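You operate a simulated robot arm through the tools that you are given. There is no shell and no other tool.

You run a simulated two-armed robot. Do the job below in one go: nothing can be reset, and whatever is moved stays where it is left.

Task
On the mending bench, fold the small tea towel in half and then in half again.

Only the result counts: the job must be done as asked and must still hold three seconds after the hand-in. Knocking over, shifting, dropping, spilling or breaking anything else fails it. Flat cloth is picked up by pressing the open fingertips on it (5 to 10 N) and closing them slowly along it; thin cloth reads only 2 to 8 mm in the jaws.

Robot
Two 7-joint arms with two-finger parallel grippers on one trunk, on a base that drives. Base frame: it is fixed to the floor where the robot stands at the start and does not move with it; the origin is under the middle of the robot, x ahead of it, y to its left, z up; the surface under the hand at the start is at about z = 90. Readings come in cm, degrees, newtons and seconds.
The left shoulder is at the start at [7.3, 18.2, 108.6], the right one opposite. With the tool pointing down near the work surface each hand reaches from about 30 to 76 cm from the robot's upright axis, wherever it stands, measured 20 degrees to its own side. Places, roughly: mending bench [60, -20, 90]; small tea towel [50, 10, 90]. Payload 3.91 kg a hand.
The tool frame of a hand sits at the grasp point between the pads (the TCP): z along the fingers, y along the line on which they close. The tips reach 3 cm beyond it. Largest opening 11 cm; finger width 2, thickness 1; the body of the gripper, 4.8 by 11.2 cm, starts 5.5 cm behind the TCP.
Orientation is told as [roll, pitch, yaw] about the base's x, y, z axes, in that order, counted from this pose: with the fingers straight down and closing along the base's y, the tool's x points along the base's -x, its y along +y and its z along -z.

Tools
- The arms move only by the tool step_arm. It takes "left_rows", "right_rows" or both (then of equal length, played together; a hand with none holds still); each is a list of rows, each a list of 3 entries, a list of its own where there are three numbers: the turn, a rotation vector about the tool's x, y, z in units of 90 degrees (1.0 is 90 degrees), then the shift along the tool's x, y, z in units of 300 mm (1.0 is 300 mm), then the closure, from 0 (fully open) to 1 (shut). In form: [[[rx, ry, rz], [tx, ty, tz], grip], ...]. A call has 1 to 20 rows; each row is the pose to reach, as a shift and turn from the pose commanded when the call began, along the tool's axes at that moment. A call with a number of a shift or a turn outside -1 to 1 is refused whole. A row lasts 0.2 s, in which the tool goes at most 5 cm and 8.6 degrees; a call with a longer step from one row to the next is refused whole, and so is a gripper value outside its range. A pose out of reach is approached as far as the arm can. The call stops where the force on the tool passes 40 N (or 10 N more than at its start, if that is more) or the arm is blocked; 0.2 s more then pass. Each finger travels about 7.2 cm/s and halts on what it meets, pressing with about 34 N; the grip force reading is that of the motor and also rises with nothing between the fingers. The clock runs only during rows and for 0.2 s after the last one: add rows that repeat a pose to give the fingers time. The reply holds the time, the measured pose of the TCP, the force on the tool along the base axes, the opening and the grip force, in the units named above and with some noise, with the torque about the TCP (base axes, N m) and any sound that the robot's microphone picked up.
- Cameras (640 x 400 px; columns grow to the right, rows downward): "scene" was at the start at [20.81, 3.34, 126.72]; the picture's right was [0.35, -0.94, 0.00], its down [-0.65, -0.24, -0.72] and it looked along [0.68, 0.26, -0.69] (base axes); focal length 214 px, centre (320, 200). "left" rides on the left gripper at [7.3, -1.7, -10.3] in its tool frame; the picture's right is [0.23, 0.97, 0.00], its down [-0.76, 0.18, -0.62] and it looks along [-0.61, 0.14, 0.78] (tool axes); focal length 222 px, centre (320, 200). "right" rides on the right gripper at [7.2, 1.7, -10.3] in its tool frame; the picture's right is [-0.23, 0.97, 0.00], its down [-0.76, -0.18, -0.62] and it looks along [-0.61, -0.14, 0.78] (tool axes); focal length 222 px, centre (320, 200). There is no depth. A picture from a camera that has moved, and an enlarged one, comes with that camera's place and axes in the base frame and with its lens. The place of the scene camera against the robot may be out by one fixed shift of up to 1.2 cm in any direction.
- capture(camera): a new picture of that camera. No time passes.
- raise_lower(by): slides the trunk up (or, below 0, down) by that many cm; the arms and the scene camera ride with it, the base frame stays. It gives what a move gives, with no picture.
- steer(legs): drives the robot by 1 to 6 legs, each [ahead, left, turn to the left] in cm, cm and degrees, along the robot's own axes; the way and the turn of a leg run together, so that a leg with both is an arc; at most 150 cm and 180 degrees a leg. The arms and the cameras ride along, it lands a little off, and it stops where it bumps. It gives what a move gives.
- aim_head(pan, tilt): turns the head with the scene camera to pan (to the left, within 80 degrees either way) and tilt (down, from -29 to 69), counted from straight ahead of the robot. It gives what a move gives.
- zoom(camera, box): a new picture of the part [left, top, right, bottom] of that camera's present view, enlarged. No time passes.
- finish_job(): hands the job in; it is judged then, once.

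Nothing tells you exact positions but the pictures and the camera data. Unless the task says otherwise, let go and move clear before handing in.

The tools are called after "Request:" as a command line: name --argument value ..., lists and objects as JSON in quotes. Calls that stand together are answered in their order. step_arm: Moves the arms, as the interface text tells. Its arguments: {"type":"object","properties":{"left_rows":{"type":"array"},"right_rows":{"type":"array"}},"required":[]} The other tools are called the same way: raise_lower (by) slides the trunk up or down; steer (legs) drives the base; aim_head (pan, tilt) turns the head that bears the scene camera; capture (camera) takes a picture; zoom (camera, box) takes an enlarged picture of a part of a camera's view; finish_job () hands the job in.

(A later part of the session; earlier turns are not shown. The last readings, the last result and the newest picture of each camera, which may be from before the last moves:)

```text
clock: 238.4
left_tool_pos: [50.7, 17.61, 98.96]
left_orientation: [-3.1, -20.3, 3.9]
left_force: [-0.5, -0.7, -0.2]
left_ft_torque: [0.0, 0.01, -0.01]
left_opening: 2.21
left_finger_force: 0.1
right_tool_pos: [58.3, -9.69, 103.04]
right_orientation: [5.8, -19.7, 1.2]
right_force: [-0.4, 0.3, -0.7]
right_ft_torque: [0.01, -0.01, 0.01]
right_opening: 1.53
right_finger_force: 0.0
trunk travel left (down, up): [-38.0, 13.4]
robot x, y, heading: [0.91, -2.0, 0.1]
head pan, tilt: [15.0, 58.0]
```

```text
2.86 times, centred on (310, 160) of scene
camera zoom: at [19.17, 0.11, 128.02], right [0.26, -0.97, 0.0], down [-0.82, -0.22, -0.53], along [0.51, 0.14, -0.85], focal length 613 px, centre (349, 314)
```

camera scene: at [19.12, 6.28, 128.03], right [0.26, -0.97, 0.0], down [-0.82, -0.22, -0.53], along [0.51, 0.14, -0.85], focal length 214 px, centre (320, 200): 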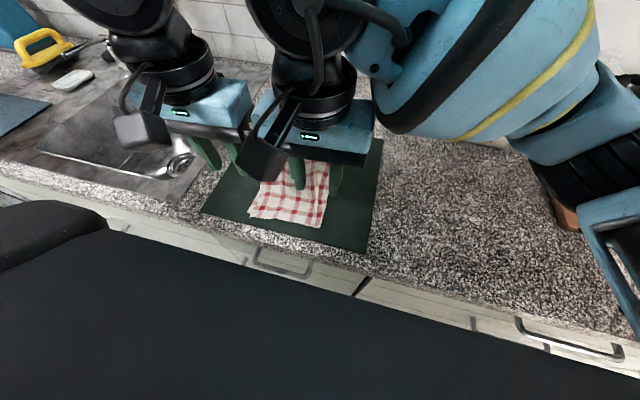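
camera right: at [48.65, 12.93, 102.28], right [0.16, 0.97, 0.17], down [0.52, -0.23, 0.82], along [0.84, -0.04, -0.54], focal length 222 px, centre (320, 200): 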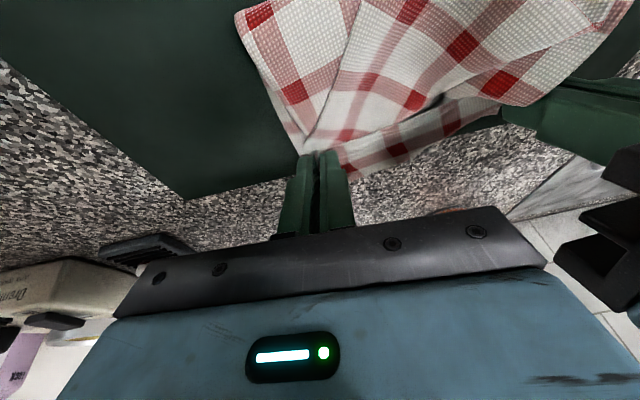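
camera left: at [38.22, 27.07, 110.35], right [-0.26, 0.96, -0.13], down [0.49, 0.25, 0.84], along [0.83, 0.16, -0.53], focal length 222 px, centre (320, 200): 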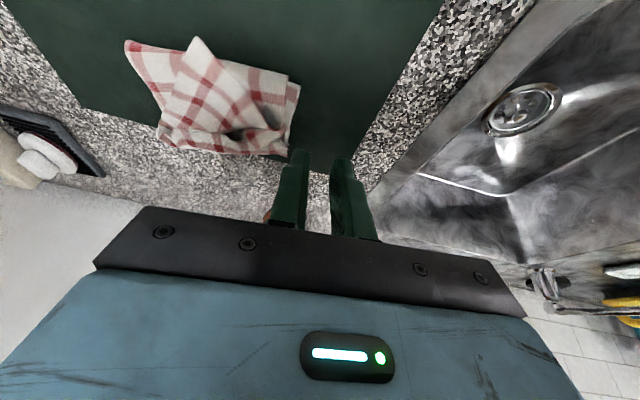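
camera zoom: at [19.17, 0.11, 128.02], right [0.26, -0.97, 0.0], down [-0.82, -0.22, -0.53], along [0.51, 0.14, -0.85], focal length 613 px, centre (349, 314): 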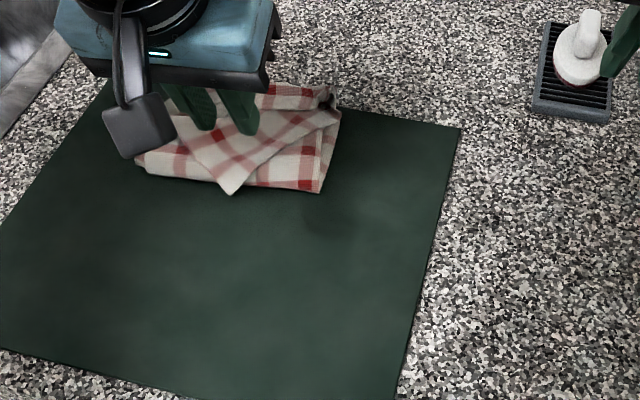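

The picture is clear: the outer layer is just folded back diagonally, so lifting its corner from (49, 17) over to the far-left corner near (60, 26.5) completes the fold. Lowering the left hand onto the flap near its corner.

Request:
step_arm --left_rows '[[[0, 0, 0], [0.03, 0, 0.03], 0.8], [[0, 0, 0], [0.055, 0, 0.06], 0.8], [[0, 0, 0], [0.065, 0, 0.085], 0.8]]'

Request:
zoom --camera "left" --box '[180, 0, 460, 240]'

```text
clock: 239.2
left_tool_pos: [49.72, 17.39, 95.91]
left_orientation: [-3.2, -20.3, 4.0]
left_force: [0.4, -0.3, 0.5]
left_ft_torque: [-0.01, 0.01, 0.0]
left_opening: 2.22
left_finger_force: 0.0
right_tool_pos: [58.44, -9.66, 102.99]
right_orientation: [5.8, -19.7, 1.0]
right_force: [-0.2, 0.0, -0.8]
right_ft_torque: [-0.01, -0.01, 0.01]
right_opening: 1.53
right_finger_force: 0.0
trunk travel left (down, up): [-38.0, 13.4]
robot x, y, heading: [0.22, -2.16, -0.0]
head pan, tilt: [15.0, 58.0]
```

```text
1.67 times, centred on (320, 120) of left
camera zoom: at [39.34, 15.45, 103.27], right [-0.26, 0.96, -0.13], down [0.49, 0.25, 0.84], along [0.83, 0.16, -0.53], focal length 370 px, centre (320, 333)
```

zoom: 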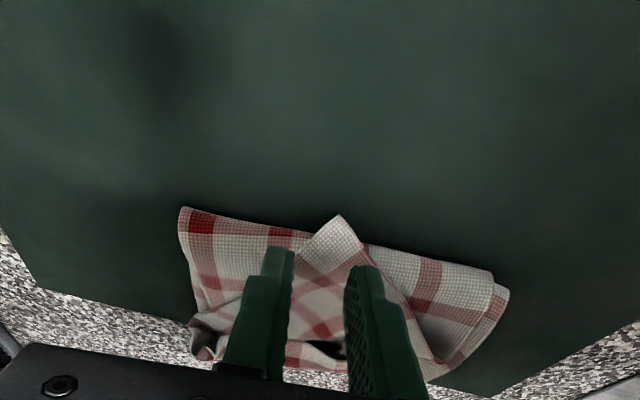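

Request:
step_arm --left_rows '[[[0, 0, 0], [-0.02, 0.003, 0.015], 0.8], [[0, 0, 0], [-0.036, 0.006, 0.035], 0.8], [[0, 0, 0], [-0.036, 0.006, 0.048], 0.8]]'

Request:
zoom --camera "left" --box '[180, 0, 460, 240]'

```text
clock: 240.0
left_tool_pos: [51.37, 17.4, 94.9]
left_orientation: [-3.1, -20.1, 3.9]
left_force: [0.0, 0.1, -0.1]
left_ft_torque: [0.02, 0.0, 0.0]
left_opening: 2.18
left_finger_force: 0.1
right_tool_pos: [58.43, -9.59, 103.08]
right_orientation: [5.8, -19.7, 1.1]
right_force: [-0.3, 0.0, 0.1]
right_ft_torque: [-0.03, 0.01, -0.02]
right_opening: 1.54
right_finger_force: 0.1
trunk travel left (down, up): [-38.0, 13.4]
robot x, y, heading: [0.32, -2.21, -0.0]
head pan, tilt: [15.0, 58.0]
```

```text
1.67 times, centred on (320, 120) of left
camera zoom: at [40.97, 15.6, 102.33], right [-0.26, 0.96, -0.13], down [0.49, 0.25, 0.84], along [0.83, 0.16, -0.53], focal length 370 px, centre (320, 333)
```

zoom: 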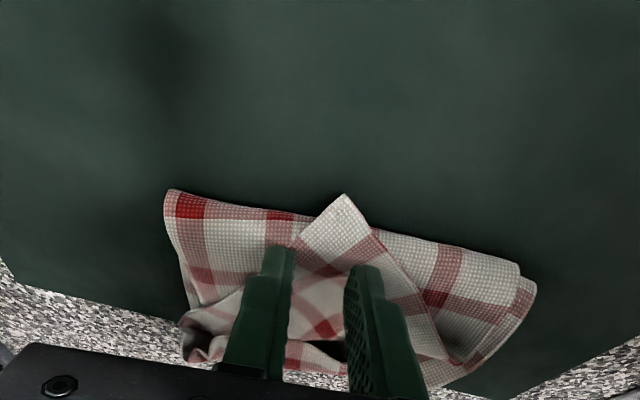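

Request:
step_arm --left_rows '[[[0, 0, 0], [0, 0.008, 0], 0.8], [[0, 0, 0], [0.003, 0.014, 0.008], 0.8], [[0, 0, 0], [0.006, 0.014, 0.016], 0.8]]'

Request:
step_arm --left_rows '[[[0, 0, 0], [0.003, 0, 0.008], 0.8], [[0, 0, 0], [0.003, 0, 0.008], 0.8], [[0, 0, 0], [0.003, 0, 0.008], 0.8]]'

```text
clock: 240.8
left_tool_pos: [51.28, 17.79, 94.58]
left_orientation: [-3.1, -20.3, 4.0]
left_force: [0.6, 0.0, 0.1]
left_ft_torque: [0.01, -0.04, -0.03]
left_opening: 2.19
left_finger_force: 0.1
right_tool_pos: [58.41, -9.62, 103.1]
right_orientation: [5.9, -19.6, 1.0]
right_force: [0.0, -0.3, 0.4]
right_ft_torque: [0.02, 0.0, 0.0]
right_opening: 1.56
right_finger_force: 0.0
trunk travel left (down, up): [-38.0, 13.4]
robot x, y, heading: [0.44, -1.84, -0.1]
head pan, tilt: [15.0, 58.0]
```

```text
clock: 241.6
left_tool_pos: [51.19, 17.91, 94.25]
left_orientation: [-3.1, -20.2, 4.0]
left_force: [0.2, 0.5, 1.1]
left_ft_torque: [0.03, 0.01, 0.03]
left_opening: 2.21
left_finger_force: 0.1
right_tool_pos: [58.37, -9.63, 103.25]
right_orientation: [5.9, -19.8, 1.1]
right_force: [0.6, 0.4, -0.2]
right_ft_torque: [0.0, 0.0, 0.01]
right_opening: 1.56
right_finger_force: 0.1
trunk travel left (down, up): [-38.0, 13.4]
robot x, y, heading: [0.67, -2.06, -0.1]
head pan, tilt: [15.0, 58.0]
```

Request:
step_arm --left_rows '[[[0, 0, 0], [0.002, 0, 0.005], 0.8], [[0, 0, 0], [0.002, 0, 0.005], 0.8], [[0, 0, 0], [0.002, 0, 0.005], 0.8]]'

Request:
zoom --camera "left" --box '[180, 60, 460, 240]'

```text
clock: 242.4
left_tool_pos: [51.3, 17.85, 94.09]
left_orientation: [-3.3, -20.3, 4.0]
left_force: [0.0, 0.1, 8.2]
left_ft_torque: [0.04, -0.04, 0.04]
left_opening: 2.17
left_finger_force: 0.1
right_tool_pos: [58.54, -9.77, 103.14]
right_orientation: [5.8, -19.7, 1.1]
right_force: [-0.3, 0.4, -0.5]
right_ft_torque: [0.02, 0.03, 0.0]
right_opening: 1.56
right_finger_force: 0.0
trunk travel left (down, up): [-38.0, 13.4]
robot x, y, heading: [0.55, -2.24, 0.2]
head pan, tilt: [15.0, 58.0]
```

```text
2.22 times, centred on (320, 150) of left
camera zoom: at [40.94, 15.99, 101.42], right [-0.26, 0.96, -0.13], down [0.49, 0.25, 0.84], along [0.83, 0.16, -0.53], focal length 494 px, centre (320, 311)
```

zoom: 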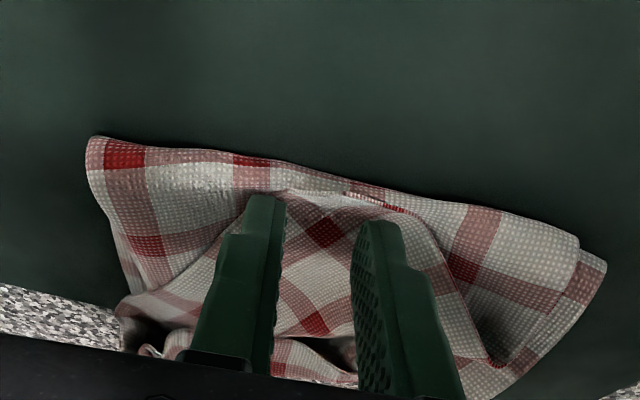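

Request:
step_arm --left_rows '[[[0, 0, 0], [0, 0, 0], 0.82], [[0, 0, 0], [0, 0, 0], 0.84], [[0, 0, 0], [0, 0, 0], 0.86], [[0, 0, 0], [0, 0, 0], 0.88], [[0, 0, 0], [0, 0, 0], 0.9], [[0, 0, 0], [0, 0, 0], 0.92], [[0, 0, 0], [0, 0, 0], 0.94], [[0, 0, 0], [0, 0, 0], 0.96], [[0, 0, 0], [0, 0, 0], 0.98], [[0, 0, 0], [0, 0, 0], 1.0], [[0, 0, 0], [0, 0, 0], 1.0], [[0, 0, 0], [0, 0, 0], 1.0]]'

Request:
zoom --camera "left" --box '[180, 60, 460, 240]'

Request:
step_arm --left_rows '[[[0, 0, 0], [-0.008, 0, -0.02], 1], [[0, 0, 0], [-0.016, 0, -0.04], 1], [[0, 0, 0], [-0.024, 0, -0.06], 1]]'

Request:
zoom --camera "left" --box '[180, 20, 460, 240]'

Request:
zoom --camera "scene" --box '[220, 90, 400, 230]'

```text
clock: 245.0
left_tool_pos: [51.17, 17.97, 93.94]
left_orientation: [-3.1, -20.2, 4.0]
left_force: [-0.4, -0.2, 1.7]
left_ft_torque: [0.0, 0.0, 0.04]
left_opening: 0.01
left_finger_force: 33.8
right_tool_pos: [58.42, -9.67, 103.24]
right_orientation: [5.8, -19.7, 1.1]
right_force: [-0.1, 0.2, 0.8]
right_ft_torque: [0.02, -0.02, 0.0]
right_opening: 1.52
right_finger_force: 0.0
trunk travel left (down, up): [-38.0, 13.4]
robot x, y, heading: [0.33, -2.32, -0.1]
head pan, tilt: [15.0, 58.0]
```

```text
2.22 times, centred on (320, 150) of left
camera zoom: at [40.96, 16.01, 101.36], right [-0.26, 0.96, -0.13], down [0.49, 0.25, 0.84], along [0.83, 0.16, -0.53], focal length 494 px, centre (320, 311)
```

zoom: 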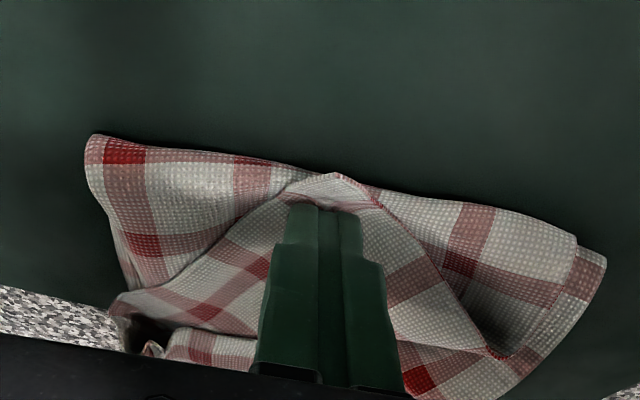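

```text
clock: 245.8
left_tool_pos: [51.27, 17.95, 95.99]
left_orientation: [-3.1, -20.3, 3.8]
left_force: [-0.1, -0.6, -0.2]
left_ft_torque: [0.0, -0.01, -0.01]
left_opening: 0.0
left_finger_force: 33.8
right_tool_pos: [58.43, -9.6, 103.08]
right_orientation: [5.7, -19.7, 1.1]
right_force: [-0.9, 0.8, 0.3]
right_ft_torque: [-0.04, 0.03, 0.03]
right_opening: 1.53
right_finger_force: 0.1
trunk travel left (down, up): [-38.0, 13.4]
robot x, y, heading: [0.54, -2.2, -0.1]
head pan, tilt: [15.0, 58.0]
```

```text
1.82 times, centred on (320, 130) of left
camera zoom: at [40.97, 16.02, 103.38], right [-0.26, 0.96, -0.13], down [0.49, 0.25, 0.84], along [0.83, 0.16, -0.53], focal length 404 px, centre (320, 327)
```

zoom: 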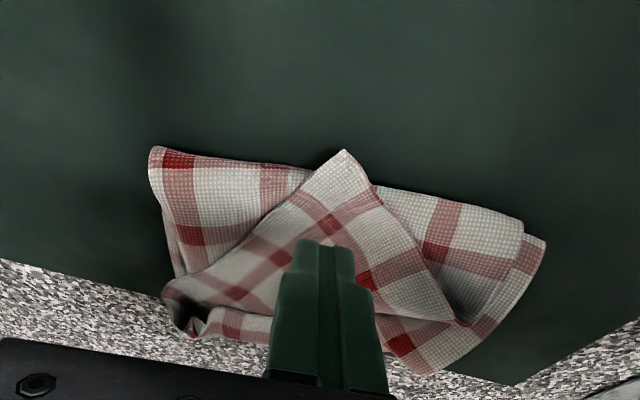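

```text
2.86 times, centred on (310, 160) of scene
camera zoom: at [19.14, 0.1, 128.02], right [0.26, -0.97, 0.0], down [-0.82, -0.22, -0.53], along [0.51, 0.14, -0.85], focal length 613 px, centre (349, 314)
```

zoom: 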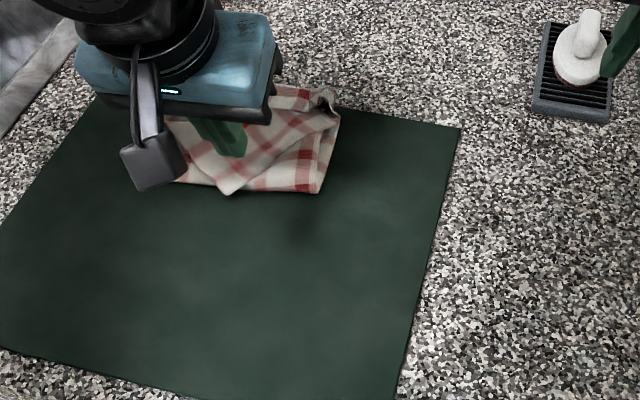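

The fingers slipped off because the pressure dropped on the soft stack. I'll retry a little further in on the flap with a wider opening and keep pressing while closing.

Request:
step_arm --left_rows '[[[0, 0, 0], [-0.008, 0.0, 0.0], 0.85], [[0, 0, 0], [-0.012, 0.0, 0.01], 0.73], [[0, 0, 0], [-0.008, 0, 0.03], 0.73], [[0, 0, 0], [0.0, 0, 0.05], 0.73], [[0, 0, 0], [0.004, 0, 0.062], 0.73], [[0, 0, 0], [0.004, 0, 0.062], 0.73]]'

Request:
step_arm --left_rows '[[[0, 0, 0], [0.003, 0, 0.008], 0.73], [[0, 0, 0], [0.003, 0, 0.008], 0.73], [[0, 0, 0], [0.003, 0, 0.008], 0.73]]'

Request:
zoom --camera "left" --box '[180, 20, 460, 240]'

```text
clock: 247.2
left_tool_pos: [51.89, 17.89, 94.31]
left_orientation: [-3.1, -20.2, 4.0]
left_force: [0.5, -0.1, 1.0]
left_ft_torque: [0.0, 0.0, 0.01]
left_opening: 3.0
left_finger_force: 0.0
right_tool_pos: [58.31, -9.58, 103.11]
right_orientation: [5.7, -19.7, 1.0]
right_force: [-0.7, 0.2, -0.1]
right_ft_torque: [0.02, -0.01, 0.02]
right_opening: 1.53
right_finger_force: 0.1
trunk travel left (down, up): [-38.0, 13.4]
robot x, y, heading: [0.76, -1.94, 0.0]
head pan, tilt: [15.0, 58.0]
```

```text
clock: 248.0
left_tool_pos: [51.8, 17.9, 94.02]
left_orientation: [-3.0, -20.3, 3.9]
left_force: [1.0, 0.2, 6.2]
left_ft_torque: [0.09, -0.03, -0.01]
left_opening: 2.97
left_finger_force: 0.6
right_tool_pos: [58.35, -9.66, 103.25]
right_orientation: [5.8, -19.7, 1.2]
right_force: [-0.4, -0.3, 0.3]
right_ft_torque: [-0.03, 0.0, -0.05]
right_opening: 1.56
right_finger_force: 0.1
trunk travel left (down, up): [-38.0, 13.4]
robot x, y, heading: [0.52, -1.97, -0.1]
head pan, tilt: [15.0, 58.0]
```

```text
1.82 times, centred on (320, 130) of left
camera zoom: at [41.54, 16.07, 101.34], right [-0.26, 0.96, -0.13], down [0.49, 0.25, 0.84], along [0.83, 0.16, -0.53], focal length 404 px, centre (320, 327)
```

zoom: 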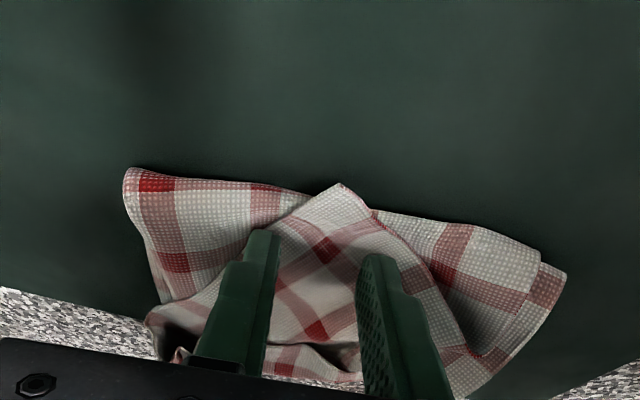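

Request:
step_arm --left_rows '[[[0, 0, 0], [0.001, 0, 0.003], 0.74], [[0, 0, 0], [0.0015, 0, 0.004], 0.76], [[0, 0, 0], [0.0015, 0, 0.0045], 0.78], [[0, 0, 0], [0.002, 0, 0.005], 0.8], [[0, 0, 0], [0.002, 0, 0.0055], 0.82], [[0, 0, 0], [0.002, 0, 0.006], 0.84]]'

Request:
zoom --camera "left" --box '[180, 20, 460, 240]'

```text
clock: 249.4
left_tool_pos: [51.91, 17.76, 93.99]
left_orientation: [-3.2, -20.4, 4.0]
left_force: [1.7, 2.9, 16.3]
left_ft_torque: [0.32, -0.06, -0.05]
left_opening: 1.84
left_finger_force: 0.2
right_tool_pos: [58.32, -9.65, 103.27]
right_orientation: [5.7, -19.8, 1.1]
right_force: [0.1, 0.4, 0.0]
right_ft_torque: [0.01, -0.03, -0.03]
right_opening: 1.54
right_finger_force: 0.0
trunk travel left (down, up): [-38.0, 13.4]
robot x, y, heading: [0.43, -2.27, 0.1]
head pan, tilt: [15.0, 58.0]
```

```text
1.82 times, centred on (320, 130) of left
camera zoom: at [41.52, 15.94, 101.24], right [-0.26, 0.96, -0.13], down [0.48, 0.25, 0.84], along [0.84, 0.16, -0.53], focal length 404 px, centre (320, 327)
```

zoom: 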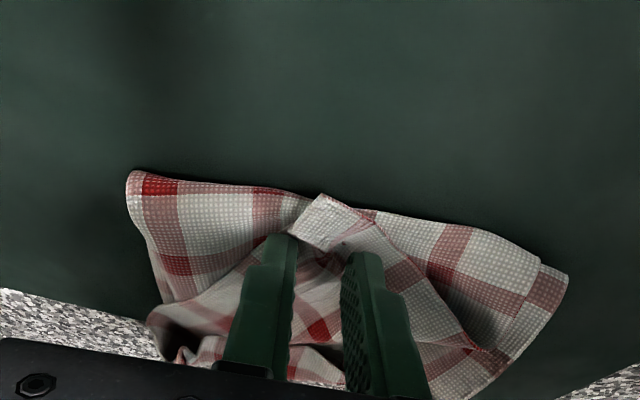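

A ridge is forming between the fingers. Continuing to close.

Request:
step_arm --left_rows '[[[0, 0, 0], [0, 0, 0], 0.86], [[0, 0, 0], [0, 0, 0], 0.88], [[0, 0, 0], [0, 0, 0], 0.9], [[0, 0, 0], [0, 0, 0], 0.92], [[0, 0, 0], [0, 0, 0], 0.94], [[0, 0, 0], [0, 0, 0], 0.96], [[0, 0, 0], [0, 0, 0], 0.98], [[0, 0, 0], [0, 0, 0], 1.0], [[0, 0, 0], [0, 0, 0], 1.0], [[0, 0, 0], [0, 0, 0], 1.0]]'

Request:
step_arm --left_rows '[[[0, 0, 0], [-0.008, 0, -0.02], 1], [[0, 0, 0], [-0.016, 0, -0.04], 1], [[0, 0, 0], [-0.026, 0, -0.07], 1], [[0, 0, 0], [-0.038, 0, -0.1], 1]]'

Request:
zoom --camera "left" --box '[180, 20, 460, 240]'

Request:
zoom --camera "scene" --box '[220, 90, 400, 230]'

```text
clock: 251.6
left_tool_pos: [51.78, 17.92, 93.84]
left_orientation: [-3.1, -20.4, 4.0]
left_force: [0.1, 5.2, 21.4]
left_ft_torque: [0.32, -0.05, 0.0]
left_opening: 0.17
left_finger_force: 34.1
right_tool_pos: [58.23, -9.69, 103.19]
right_orientation: [5.8, -19.7, 1.2]
right_force: [0.1, 0.1, -0.5]
right_ft_torque: [-0.04, 0.0, -0.03]
right_opening: 1.57
right_finger_force: 0.1
trunk travel left (down, up): [-38.0, 13.4]
robot x, y, heading: [0.13, -2.05, 0.2]
head pan, tilt: [15.0, 58.0]
```

```text
clock: 252.6
left_tool_pos: [51.72, 18.14, 97.17]
left_orientation: [-3.2, -20.2, 4.1]
left_force: [0.8, 0.0, -0.2]
left_ft_torque: [-0.02, -0.03, 0.0]
left_opening: 0.18
left_finger_force: 34.1
right_tool_pos: [58.37, -9.54, 103.26]
right_orientation: [5.8, -19.6, 1.0]
right_force: [-0.1, 0.8, 0.9]
right_ft_torque: [-0.03, 0.01, -0.02]
right_opening: 1.55
right_finger_force: 0.0
trunk travel left (down, up): [-38.0, 13.4]
robot x, y, heading: [0.45, -2.21, 0.1]
head pan, tilt: [15.0, 58.0]
```

```text
1.82 times, centred on (320, 130) of left
camera zoom: at [41.47, 16.19, 104.42], right [-0.26, 0.96, -0.13], down [0.49, 0.25, 0.84], along [0.83, 0.16, -0.53], focal length 404 px, centre (320, 327)
```

zoom: 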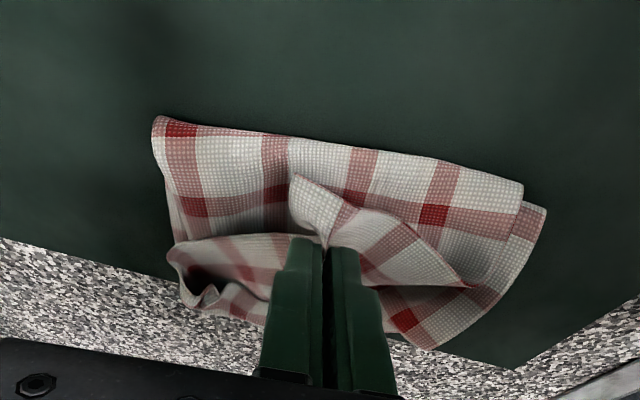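

```text
2.86 times, centred on (310, 160) of scene
camera zoom: at [19.14, 0.1, 128.02], right [0.26, -0.97, 0.0], down [-0.82, -0.22, -0.53], along [0.51, 0.14, -0.85], focal length 613 px, centre (349, 314)
```

zoom: 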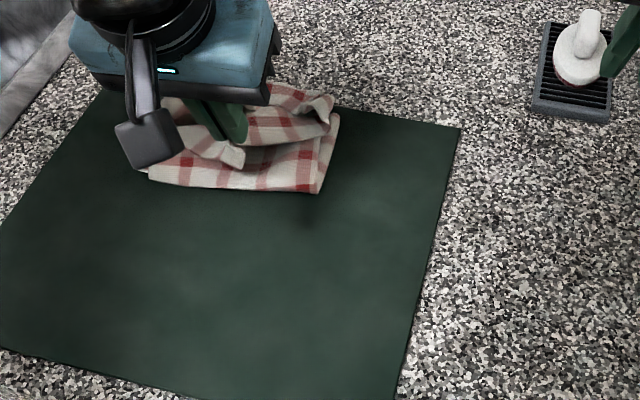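

I have just the flap. Carrying it over in a small arc toward the far-left corner at about (61, 27).

Request:
step_arm --left_rows '[[[0, 0, 0], [-0.025, 0.0112, -0.018], 1], [[0, 0, 0], [-0.0503, 0.0224, -0.036], 1], [[0, 0, 0], [-0.076, 0.037, -0.045], 1], [[0, 0, 0], [-0.1014, 0.052, -0.0543], 1], [[0, 0, 0], [-0.126, 0.07, -0.0515], 1], [[0, 0, 0], [-0.1511, 0.0891, -0.0486], 1], [[0, 0, 0], [-0.17, 0.1085, -0.0285], 1], [[0, 0, 0], [-0.188, 0.128, -0.0085], 1], [[0, 0, 0], [-0.2, 0.145, 0.018], 1], [[0, 0, 0], [-0.2126, 0.1616, 0.0451], 1], [[0, 0, 0], [-0.216, 0.1756, 0.072], 1], [[0, 0, 0], [-0.2188, 0.1896, 0.0992], 1]]'

Request:
capture --camera "left"

Request:
zoom --camera "scene" --box '[220, 70, 400, 210]'

```text
clock: 255.2
left_tool_pos: [58.78, 24.1, 96.13]
left_orientation: [-3.1, -20.2, 4.1]
left_force: [-0.3, 0.0, 0.2]
left_ft_torque: [0.02, 0.02, 0.02]
left_opening: 0.18
left_finger_force: 33.6
right_tool_pos: [58.3, -9.65, 103.14]
right_orientation: [5.8, -19.7, 1.1]
right_force: [-0.6, -0.6, 0.0]
right_ft_torque: [-0.02, 0.03, 0.03]
right_opening: 1.57
right_finger_force: 0.0
trunk travel left (down, up): [-38.0, 13.4]
robot x, y, heading: [0.36, -2.0, -0.3]
head pan, tilt: [15.0, 58.0]
```

```text
taken
camera left: at [48.54, 22.19, 103.55], right [-0.26, 0.96, -0.13], down [0.49, 0.25, 0.84], along [0.83, 0.16, -0.53], focal length 222 px, centre (320, 200)
```

left: 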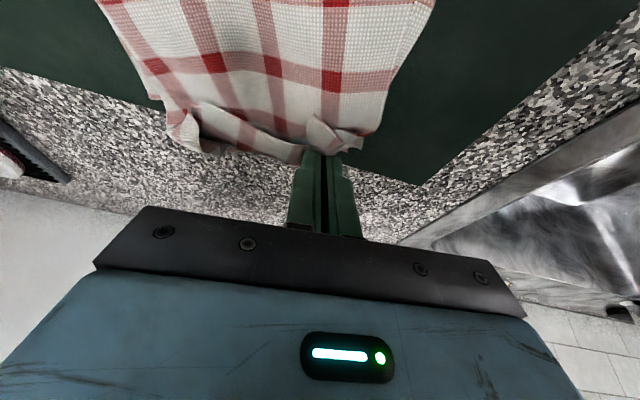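

```text
2.86 times, centred on (310, 140) of scene
camera zoom: at [19.18, 0.11, 128.02], right [0.26, -0.97, 0.0], down [-0.82, -0.22, -0.53], along [0.51, 0.14, -0.85], focal length 613 px, centre (349, 371)
```

zoom: 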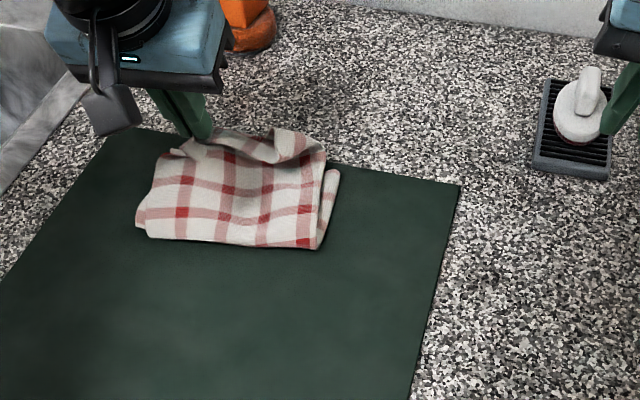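

Excellent, it now looks like a neat quarter-folded towel. Lowering the corner into place.

Request:
step_arm --left_rows '[[[0, 0, 0], [0.002, 0.008, 0.014], 1], [[0, 0, 0], [0.004, 0.014, 0.028], 1], [[0, 0, 0], [0.006, 0.016, 0.04], 1]]'

Request:
zoom --camera "left" --box '[140, 0, 460, 240]'

```text
clock: 256.0
left_tool_pos: [58.94, 24.53, 94.95]
left_orientation: [-3.0, -20.2, 4.0]
left_force: [0.5, -0.2, 0.0]
left_ft_torque: [0.02, -0.02, 0.0]
left_opening: 0.16
left_finger_force: 33.7
right_tool_pos: [58.32, -9.59, 103.2]
right_orientation: [5.7, -19.7, 1.2]
right_force: [0.2, -0.3, 0.6]
right_ft_torque: [0.0, 0.01, 0.01]
right_opening: 1.56
right_finger_force: 0.0
trunk travel left (down, up): [-38.0, 13.4]
robot x, y, heading: [0.09, -2.22, -0.1]
head pan, tilt: [15.0, 58.0]
```

```text
1.67 times, centred on (300, 120) of left
camera zoom: at [48.7, 22.6, 102.32], right [-0.26, 0.96, -0.13], down [0.49, 0.25, 0.84], along [0.83, 0.16, -0.53], focal length 370 px, centre (353, 333)
```

zoom: 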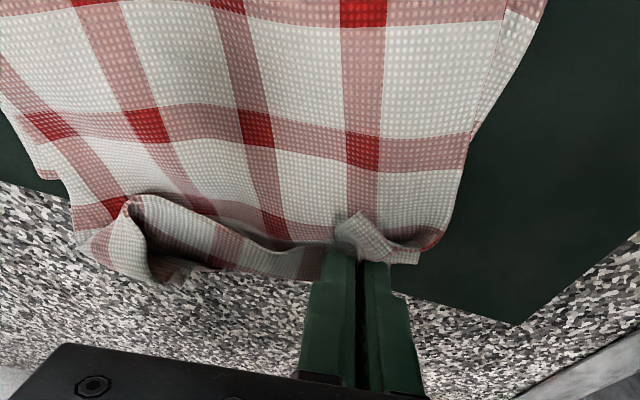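

Request:
step_arm --left_rows '[[[0, 0, 0], [0.004, 0, 0.01], 1], [[0, 0, 0], [0.004, 0, 0.012], 0.97], [[0, 0, 0], [0.004, 0, 0.012], 0.94], [[0, 0, 0], [0.003, 0, 0.01], 0.91], [[0, 0, 0], [0, 0, 0.004], 0.88], [[0, 0, 0], [-0.008, 0, -0.02], 0.86], [[0, 0, 0], [-0.03, 0, -0.08], 0.86], [[0, 0, 0], [-0.06, 0.02, -0.16], 0.86], [[0, 0, 0], [-0.06, 0.1, -0.24], 0.86], [[0, 0, 0], [-0.0, 0.2, -0.3], 0.86], [[0, 0, 0], [0.1, 0.26, -0.34], 0.86], [[0, 0, 0], [0.22, 0.3, -0.36], 0.86]]'

Request:
zoom --camera "scene" --box '[230, 80, 370, 190]'

Request:
capture --camera "left"

```text
clock: 258.6
left_tool_pos: [48.19, 33.57, 102.37]
left_orientation: [-3.3, -20.3, 4.0]
left_force: [-0.2, -0.5, 0.2]
left_ft_torque: [0.01, -0.02, -0.02]
left_opening: 1.55
left_finger_force: 0.1
right_tool_pos: [58.35, -9.51, 103.28]
right_orientation: [5.7, -19.9, 1.2]
right_force: [-0.4, -0.1, -0.3]
right_ft_torque: [-0.01, -0.01, -0.03]
right_opening: 1.53
right_finger_force: 0.0
trunk travel left (down, up): [-38.0, 13.4]
robot x, y, heading: [0.2, -1.93, 0.3]
head pan, tilt: [15.0, 58.0]
```

```text
3.64 times, centred on (300, 135) of scene
camera zoom: at [19.05, 0.16, 128.04], right [0.26, -0.97, 0.0], down [-0.82, -0.22, -0.53], along [0.51, 0.14, -0.85], focal length 780 px, centre (393, 436)
```

zoom: 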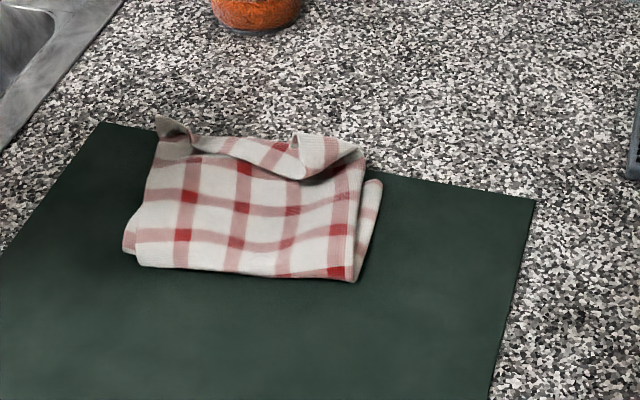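

```text
taken
camera left: at [37.92, 31.59, 109.68], right [-0.26, 0.96, -0.13], down [0.49, 0.25, 0.84], along [0.83, 0.16, -0.53], focal length 222 px, centre (320, 200)
```

left: 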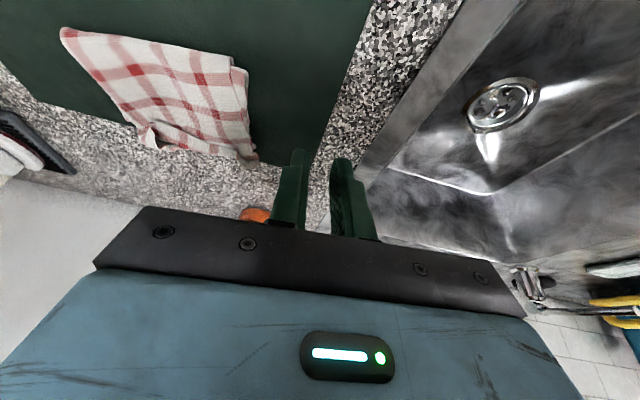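

That worked: the towel is folded into quarters. The far edge of the outer layer is slightly curled, so I'll take a closer look before tidying it.

Request:
zoom --camera "scene" --box '[250, 100, 330, 165]'

Request:
zoom --camera "left" --box '[40, 10, 290, 190]'

```text
6.15 times, centred on (290, 132) of scene
camera zoom: at [19.05, 0.16, 128.04], right [0.26, -0.97, 0.0], down [-0.82, -0.22, -0.53], along [0.51, 0.14, -0.85], focal length 1320 px, centre (505, 615)
```

zoom: 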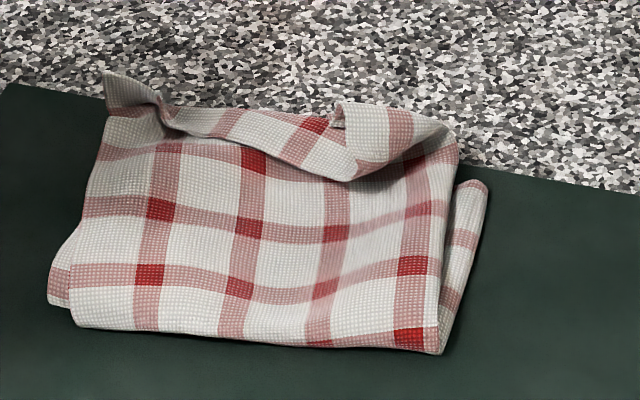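

```text
2.22 times, centred on (165, 100) of left
camera zoom: at [37.92, 31.59, 109.68], right [-0.26, 0.96, -0.13], down [0.49, 0.25, 0.84], along [0.83, 0.16, -0.53], focal length 494 px, centre (664, 422)
```

zoom: 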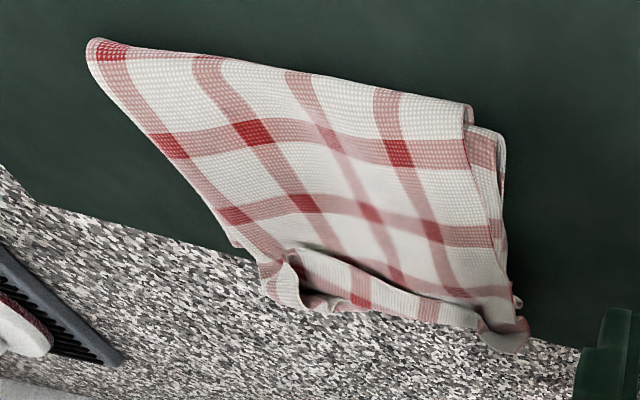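

Request:
step_arm --left_rows '[[[0, 0, 0], [-0.03, -0.1, 0], 0.8], [[0, 0, 0], [-0.07, -0.2, 0.0], 0.8], [[0, 0, 0], [-0.11, -0.3, 0.0], 0.8], [[0, 0, 0], [-0.14, -0.4, 0], 0.8], [[0, 0, 0], [-0.16, -0.48, 0], 0.8]]'

Request:
zoom --camera "left" --box '[160, 0, 480, 200]'

```text
clock: 259.8
left_tool_pos: [54.09, 19.16, 104.96]
left_orientation: [-3.0, -20.3, 3.9]
left_force: [0.0, -0.1, -0.3]
left_ft_torque: [0.0, 0.01, 0.04]
left_opening: 2.18
left_finger_force: 0.1
right_tool_pos: [58.38, -9.67, 103.13]
right_orientation: [5.8, -19.7, 1.1]
right_force: [0.7, 0.4, -0.3]
right_ft_torque: [-0.01, 0.0, -0.04]
right_opening: 1.54
right_finger_force: 0.0
trunk travel left (down, up): [-38.0, 13.4]
robot x, y, heading: [0.07, -1.8, 0.0]
head pan, tilt: [15.0, 58.0]
```

```text
2.00 times, centred on (320, 100) of left
camera zoom: at [43.76, 17.35, 112.27], right [-0.26, 0.96, -0.13], down [0.49, 0.25, 0.84], along [0.83, 0.16, -0.53], focal length 444 px, centre (320, 400)
```

zoom: 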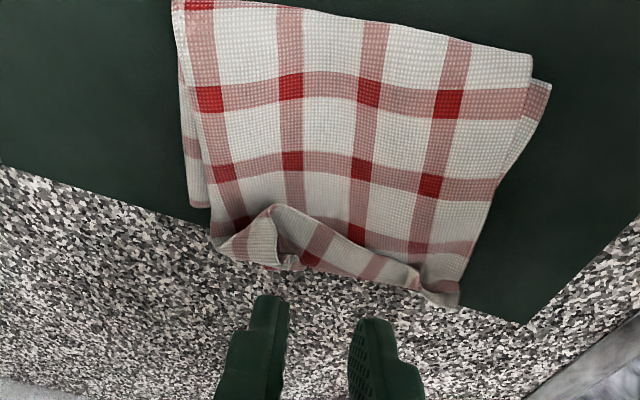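

Request:
zoom --camera "left" --box '[250, 90, 400, 170]'

Request:
zoom --camera "scene" --box '[255, 105, 320, 150]'

```text
4.27 times, centred on (325, 130) of left
camera zoom: at [43.76, 17.35, 112.27], right [-0.26, 0.96, -0.13], down [0.49, 0.25, 0.84], along [0.83, 0.16, -0.53], focal length 948 px, centre (299, 499)
```

zoom: 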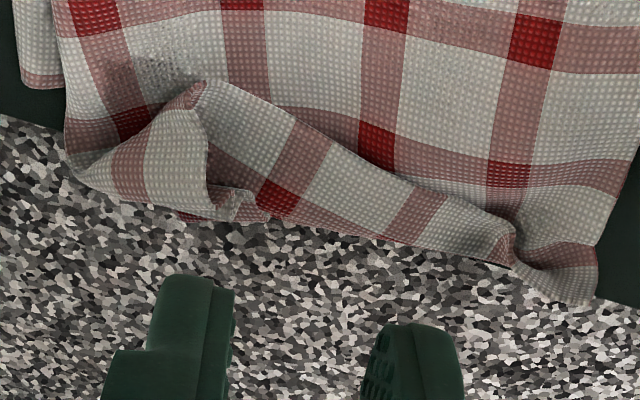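

```text
8.89 times, centred on (288, 128) of scene
camera zoom: at [19.19, 0.03, 128.02], right [0.26, -0.97, 0.0], down [-0.82, -0.22, -0.53], along [0.51, 0.14, -0.85], focal length 1906 px, centre (609, 844)
```

zoom: 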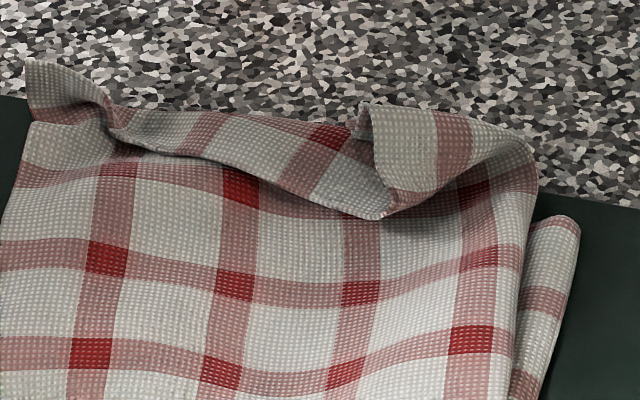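

The excess shows up as a small pleat along the far edge, because the new fold line is about 2.4 cm too far forward. As with the first fold, I can draw the outer layer back toward the robot to remove it. I'll turn the left hand so it closes along that direction.

Request:
step_arm --left_rows '[[[-0.008, 0.056, 0], [0.01, 0, -0.01], 0.8], [[-0.016, 0.113, 0], [0.02, 0, -0.02], 0.8], [[-0.025, 0.169, 0], [0.03, 0, -0.03], 0.8], [[-0.033, 0.2256, 0], [0.04, 0, -0.04], 0.8], [[-0.033, 0.2256, 0], [0.04, 0, -0.04], 0.8]]'

Request:
step_arm --left_rows '[[[0, 0, 0.09], [0, 0, 0], 0.8], [[0, 0, 0.18], [0, 0, 0], 0.8], [[0, 0, 0.27], [0, 0, 0], 0.8], [[0, 0, 0.36], [0, 0, 0], 0.8], [[0, 0, 0.45], [0, 0, 0], 0.8], [[0, 0, 0.54], [0, 0, 0], 0.8], [[0, 0, 0.63], [0, 0, 0], 0.8], [[0, 0, 0.72], [0, 0, 0], 0.8], [[0, 0, 0.81], [0, 0, 0], 0.8], [[0, 0, 0.9], [0, 0, 0], 0.8], [[0, 0, 1.0], [0, 0, 0], 0.8], [[0, 0, 1.0], [0, 0, 0], 0.8]]'

Request:
capture --camera "left"

Request:
capture --camera "scene"

```text
clock: 261.0
left_tool_pos: [52.2, 19.26, 105.59]
left_orientation: [0.0, 0.0, 3.4]
left_force: [0.6, -0.2, -0.3]
left_ft_torque: [-0.01, -0.01, 0.02]
left_opening: 2.21
left_finger_force: 0.0
right_tool_pos: [58.42, -9.56, 103.28]
right_orientation: [5.8, -19.6, 1.1]
right_force: [-0.2, 0.6, 0.3]
right_ft_torque: [-0.01, 0.02, -0.01]
right_opening: 1.53
right_finger_force: 0.1
trunk travel left (down, up): [-38.0, 13.4]
robot x, y, heading: [0.39, -1.6, 0.1]
head pan, tilt: [15.0, 58.0]
```

```text
refused: row 11 steps farther than a row can; nothing moved
```

```text
taken
camera left: at [45.13, 17.08, 116.02], right [-0.28, 0.96, 0.0], down [0.75, 0.22, 0.62], along [0.6, 0.18, -0.78], focal length 222 px, centre (320, 200)
```

left: 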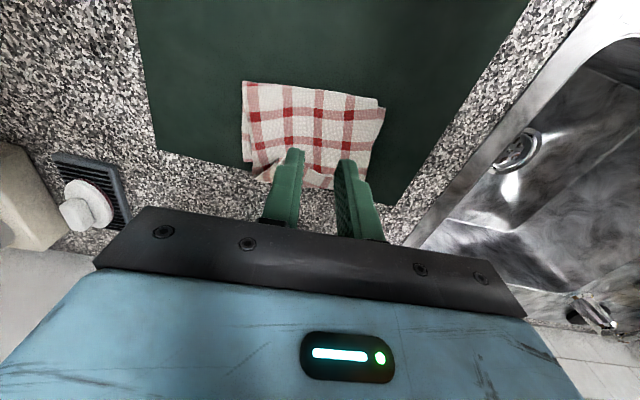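

```text
taken
camera scene: at [19.13, 0.1, 128.03], right [0.26, -0.97, 0.0], down [-0.82, -0.22, -0.53], along [0.51, 0.14, -0.85], focal length 214 px, centre (320, 200)
```

scene: 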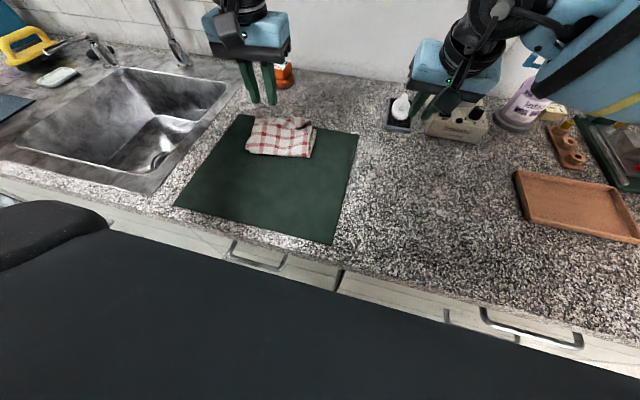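

Request:
step_arm --left_rows '[[[0, 0, 0.085], [0, 0, 0], 0.8], [[0, 0, 0.17], [0, 0, 0], 0.8], [[0, 0, 0.255], [0, 0, 0], 0.8], [[0, 0, 0.34], [0, 0, 0], 0.8], [[0, 0, 0.425], [0, 0, 0], 0.8], [[0, 0, 0.51], [0, 0, 0], 0.8], [[0, 0, 0.595], [0, 0, 0], 0.8], [[0, 0, 0.68], [0, 0, 0], 0.8], [[0, 0, 0.765], [0, 0, 0], 0.8], [[0, 0, 0.85], [0, 0, 0], 0.8], [[0, 0, 0.93], [0, 0, 0], 0.8], [[0, 0, 0.98], [0, 0, 0], 0.8]]'

Request:
capture --camera "left"

Request:
zoom --camera "scene" --box '[150, 20, 400, 220]'

```text
clock: 263.6
left_tool_pos: [52.19, 19.36, 105.57]
left_orientation: [-0.1, -0.1, -84.9]
left_force: [-0.1, 0.4, -0.5]
left_ft_torque: [0.0, 0.0, 0.01]
left_opening: 2.18
left_finger_force: 0.1
right_tool_pos: [58.42, -9.7, 103.14]
right_orientation: [5.8, -19.7, 1.0]
right_force: [0.1, -0.4, 0.6]
right_ft_torque: [-0.01, 0.03, -0.03]
right_opening: 1.53
right_finger_force: 0.1
trunk travel left (down, up): [-38.0, 13.4]
robot x, y, heading: [-0.0, -2.18, 0.2]
head pan, tilt: [15.0, 58.0]
```

```text
taken
camera left: at [49.88, 26.28, 115.91], right [0.95, 0.31, 0.0], down [0.25, -0.74, 0.62], along [0.19, -0.59, -0.78], focal length 222 px, centre (320, 200)
```

left: 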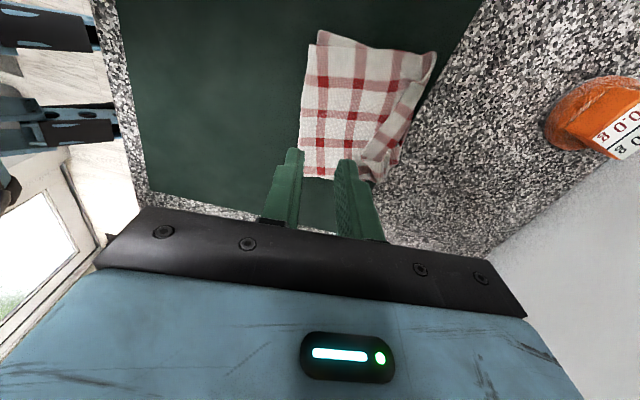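

```text
2.00 times, centred on (275, 120) of scene
camera zoom: at [19.16, 0.1, 128.02], right [0.26, -0.97, 0.0], down [-0.82, -0.22, -0.53], along [0.51, 0.14, -0.85], focal length 429 px, centre (410, 360)
```

zoom: 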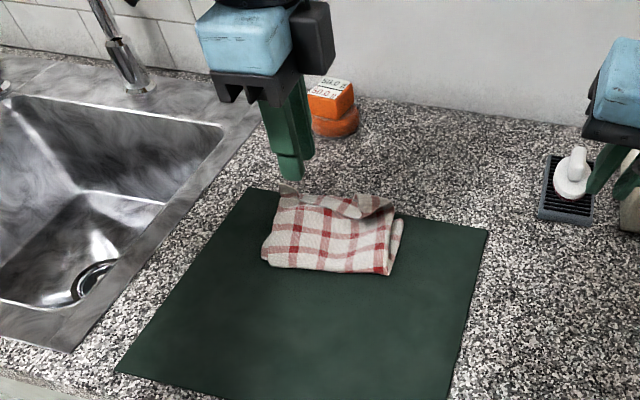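

The left hand is turned to close along the pull direction. Lowering it over the middle of the towel near the front fold.

Request:
step_arm --left_rows '[[[0, 0, 0], [0, 0.005, 0.06], 0.8], [[0, 0, 0], [0, 0.01, 0.12], 0.8], [[0, 0, 0], [0, 0.015, 0.18], 0.8], [[0, 0, 0], [0.002, 0.02, 0.24], 0.8], [[0, 0, 0], [0.002, 0.02, 0.3], 0.8], [[0, 0, 0], [0.002, 0.02, 0.345], 0.8]]'

Request:
zoom --camera "left" --box '[180, 20, 500, 240]'

Request:
step_arm --left_rows '[[[0, 0, 0], [0, 0, 0.01], 0.8], [[0, 0, 0], [0, 0, 0.015], 0.8], [[0, 0, 0], [0, 0, 0.015], 0.8]]'

```text
clock: 265.0
left_tool_pos: [53.09, 19.4, 95.1]
left_orientation: [0.0, -0.1, -84.8]
left_force: [-0.3, 0.2, 0.0]
left_ft_torque: [0.03, 0.01, -0.02]
left_opening: 2.21
left_finger_force: 0.0
right_tool_pos: [58.42, -9.58, 103.13]
right_orientation: [5.8, -19.7, 1.1]
right_force: [-0.6, -0.5, -0.3]
right_ft_torque: [0.0, 0.01, -0.03]
right_opening: 1.54
right_finger_force: 0.2
trunk travel left (down, up): [-38.0, 13.4]
robot x, y, heading: [0.34, -1.95, 0.0]
head pan, tilt: [15.0, 58.0]
```

```text
1.82 times, centred on (340, 130) of left
camera zoom: at [50.69, 26.42, 105.44], right [0.95, 0.31, 0.0], down [0.25, -0.74, 0.62], along [0.2, -0.59, -0.78], focal length 404 px, centre (284, 327)
```

zoom: 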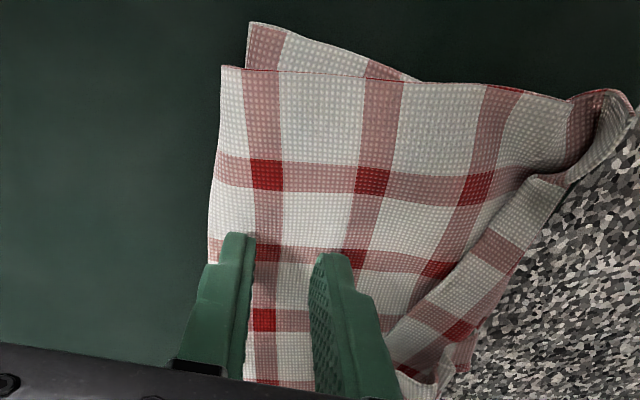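

```text
clock: 265.8
left_tool_pos: [52.97, 19.38, 94.58]
left_orientation: [-0.1, 0.1, -84.8]
left_force: [0.1, 0.0, 0.4]
left_ft_torque: [0.03, 0.04, -0.02]
left_opening: 2.2
left_finger_force: 0.1
right_tool_pos: [58.34, -9.7, 103.15]
right_orientation: [5.8, -19.6, 1.2]
right_force: [0.0, 0.1, -0.6]
right_ft_torque: [0.02, -0.03, -0.04]
right_opening: 1.55
right_finger_force: 0.1
trunk travel left (down, up): [-38.0, 13.4]
robot x, y, heading: [0.65, -2.25, 0.1]
head pan, tilt: [15.0, 58.0]
```

Request:
step_arm --left_rows '[[[0, 0, 0], [0, 0, 0.008], 0.8], [[0, 0, 0], [0, 0, 0.012], 0.8], [[0, 0, 0], [0, 0, 0.012], 0.8]]'

Request:
step_arm --left_rows '[[[0, 0, 0], [0, 0, 0.004], 0.8], [[0, 0, 0], [0, 0, 0.008], 0.8], [[0, 0, 0], [0, 0, 0.008], 0.8]]'

```text
clock: 266.6
left_tool_pos: [52.9, 19.45, 94.25]
left_orientation: [-0.1, 0.0, -84.9]
left_force: [0.4, 0.2, 0.0]
left_ft_torque: [0.0, -0.02, -0.02]
left_opening: 2.21
left_finger_force: 0.1
right_tool_pos: [58.27, -9.61, 103.22]
right_orientation: [5.8, -19.8, 1.1]
right_force: [0.3, -0.2, 0.3]
right_ft_torque: [0.0, 0.05, 0.0]
right_opening: 1.54
right_finger_force: 0.0
trunk travel left (down, up): [-38.0, 13.4]
robot x, y, heading: [0.26, -2.47, 0.2]
head pan, tilt: [15.0, 58.0]
```

```text
clock: 267.4
left_tool_pos: [52.76, 19.34, 93.98]
left_orientation: [0.0, 0.0, -84.7]
left_force: [1.0, 0.3, -0.5]
left_ft_torque: [-0.02, -0.03, 0.0]
left_opening: 2.17
left_finger_force: 0.1
right_tool_pos: [58.42, -9.67, 103.15]
right_orientation: [5.8, -19.6, 1.2]
right_force: [-0.1, -0.1, -0.2]
right_ft_torque: [-0.02, 0.0, 0.01]
right_opening: 1.53
right_finger_force: 0.1
trunk travel left (down, up): [-38.0, 13.4]
robot x, y, heading: [0.51, -2.17, -0.3]
head pan, tilt: [15.0, 58.0]
```

Request:
step_arm --left_rows '[[[0, 0, 0], [0, 0, 0.004], 0.8], [[0, 0, 0], [0, 0, 0.007], 0.8], [[0, 0, 0], [0, 0, 0.007], 0.8], [[0, 0, 0], [0, 0, 0.007], 0.8]]'

Request:
zoom --camera "left" --box '[180, 20, 500, 240]'

```text
clock: 268.4
left_tool_pos: [52.81, 19.34, 93.75]
left_orientation: [0.0, 0.0, -84.8]
left_force: [-1.6, -0.3, 2.7]
left_ft_torque: [-0.04, 0.07, -0.04]
left_opening: 2.22
left_finger_force: 0.2
right_tool_pos: [58.33, -9.61, 103.15]
right_orientation: [5.8, -19.8, 1.0]
right_force: [-1.0, 0.2, -0.9]
right_ft_torque: [-0.04, 0.02, 0.02]
right_opening: 1.52
right_finger_force: 0.1
trunk travel left (down, up): [-38.0, 13.4]
robot x, y, heading: [0.69, -1.96, -0.1]
head pan, tilt: [15.0, 58.0]
```

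```text
1.82 times, centred on (340, 130) of left
camera zoom: at [50.48, 26.38, 104.24], right [0.95, 0.31, 0.0], down [0.25, -0.74, 0.62], along [0.2, -0.59, -0.78], focal length 404 px, centre (284, 327)
```

zoom: 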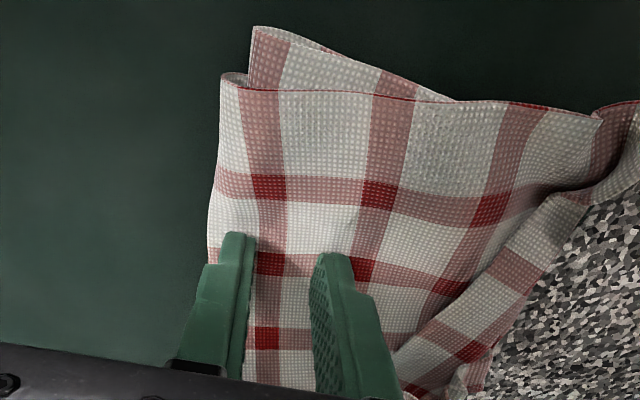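

Request:
step_arm --left_rows '[[[0, 0, 0], [0, 0, 0.003], 0.8], [[0, 0, 0], [0, 0, 0.003], 0.8], [[0, 0, 0], [0, 0, 0.003], 0.8]]'

Request:
step_arm --left_rows '[[[0, 0, 0], [0, 0, 0.001], 0.82], [[0, 0, 0], [0, 0, 0.001], 0.84], [[0, 0, 0], [0, 0, 0.0015], 0.86], [[0, 0, 0], [0, 0, 0.0015], 0.88], [[0, 0, 0], [0, 0, 0.002], 0.9], [[0, 0, 0], [0, 0, 0.002], 0.92], [[0, 0, 0], [0, 0, 0.002], 0.94], [[0, 0, 0], [0, 0, 0.002], 0.96], [[0, 0, 0], [0, 0, 0.002], 0.98], [[0, 0, 0], [0, 0, 0.002], 1.0], [[0, 0, 0], [0, 0, 0.002], 1.0], [[0, 0, 0], [0, 0, 0.002], 1.0]]'

Request:
zoom --camera "left" --box '[180, 20, 500, 240]'

```text
clock: 269.2
left_tool_pos: [52.85, 19.37, 93.84]
left_orientation: [0.0, 0.0, -84.8]
left_force: [0.1, -0.1, 3.0]
left_ft_torque: [0.0, -0.01, 0.0]
left_opening: 2.22
left_finger_force: 0.0
right_tool_pos: [58.39, -9.77, 103.12]
right_orientation: [5.8, -19.7, 1.1]
right_force: [1.1, -0.5, 0.7]
right_ft_torque: [0.02, 0.01, -0.01]
right_opening: 1.52
right_finger_force: 0.1
trunk travel left (down, up): [-38.0, 13.4]
robot x, y, heading: [0.05, -2.16, -0.1]
head pan, tilt: [15.0, 58.0]
```

```text
clock: 271.8
left_tool_pos: [52.78, 19.39, 93.74]
left_orientation: [0.0, 0.0, -84.8]
left_force: [-1.2, -0.4, 5.7]
left_ft_torque: [-0.01, 0.08, 0.0]
left_opening: 0.19
left_finger_force: 33.8
right_tool_pos: [58.46, -9.64, 103.08]
right_orientation: [5.9, -19.8, 1.1]
right_force: [1.0, 0.7, -0.9]
right_ft_torque: [-0.02, -0.04, 0.03]
right_opening: 1.53
right_finger_force: 0.1
trunk travel left (down, up): [-38.0, 13.4]
robot x, y, heading: [0.46, -2.2, 0.3]
head pan, tilt: [15.0, 58.0]
```

```text
1.82 times, centred on (340, 130) of left
camera zoom: at [50.49, 26.34, 104.2], right [0.95, 0.31, 0.0], down [0.25, -0.74, 0.62], along [0.2, -0.59, -0.78], focal length 404 px, centre (284, 327)
```

zoom: 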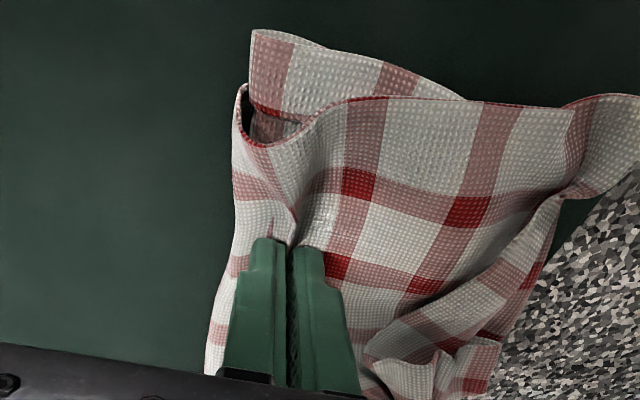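

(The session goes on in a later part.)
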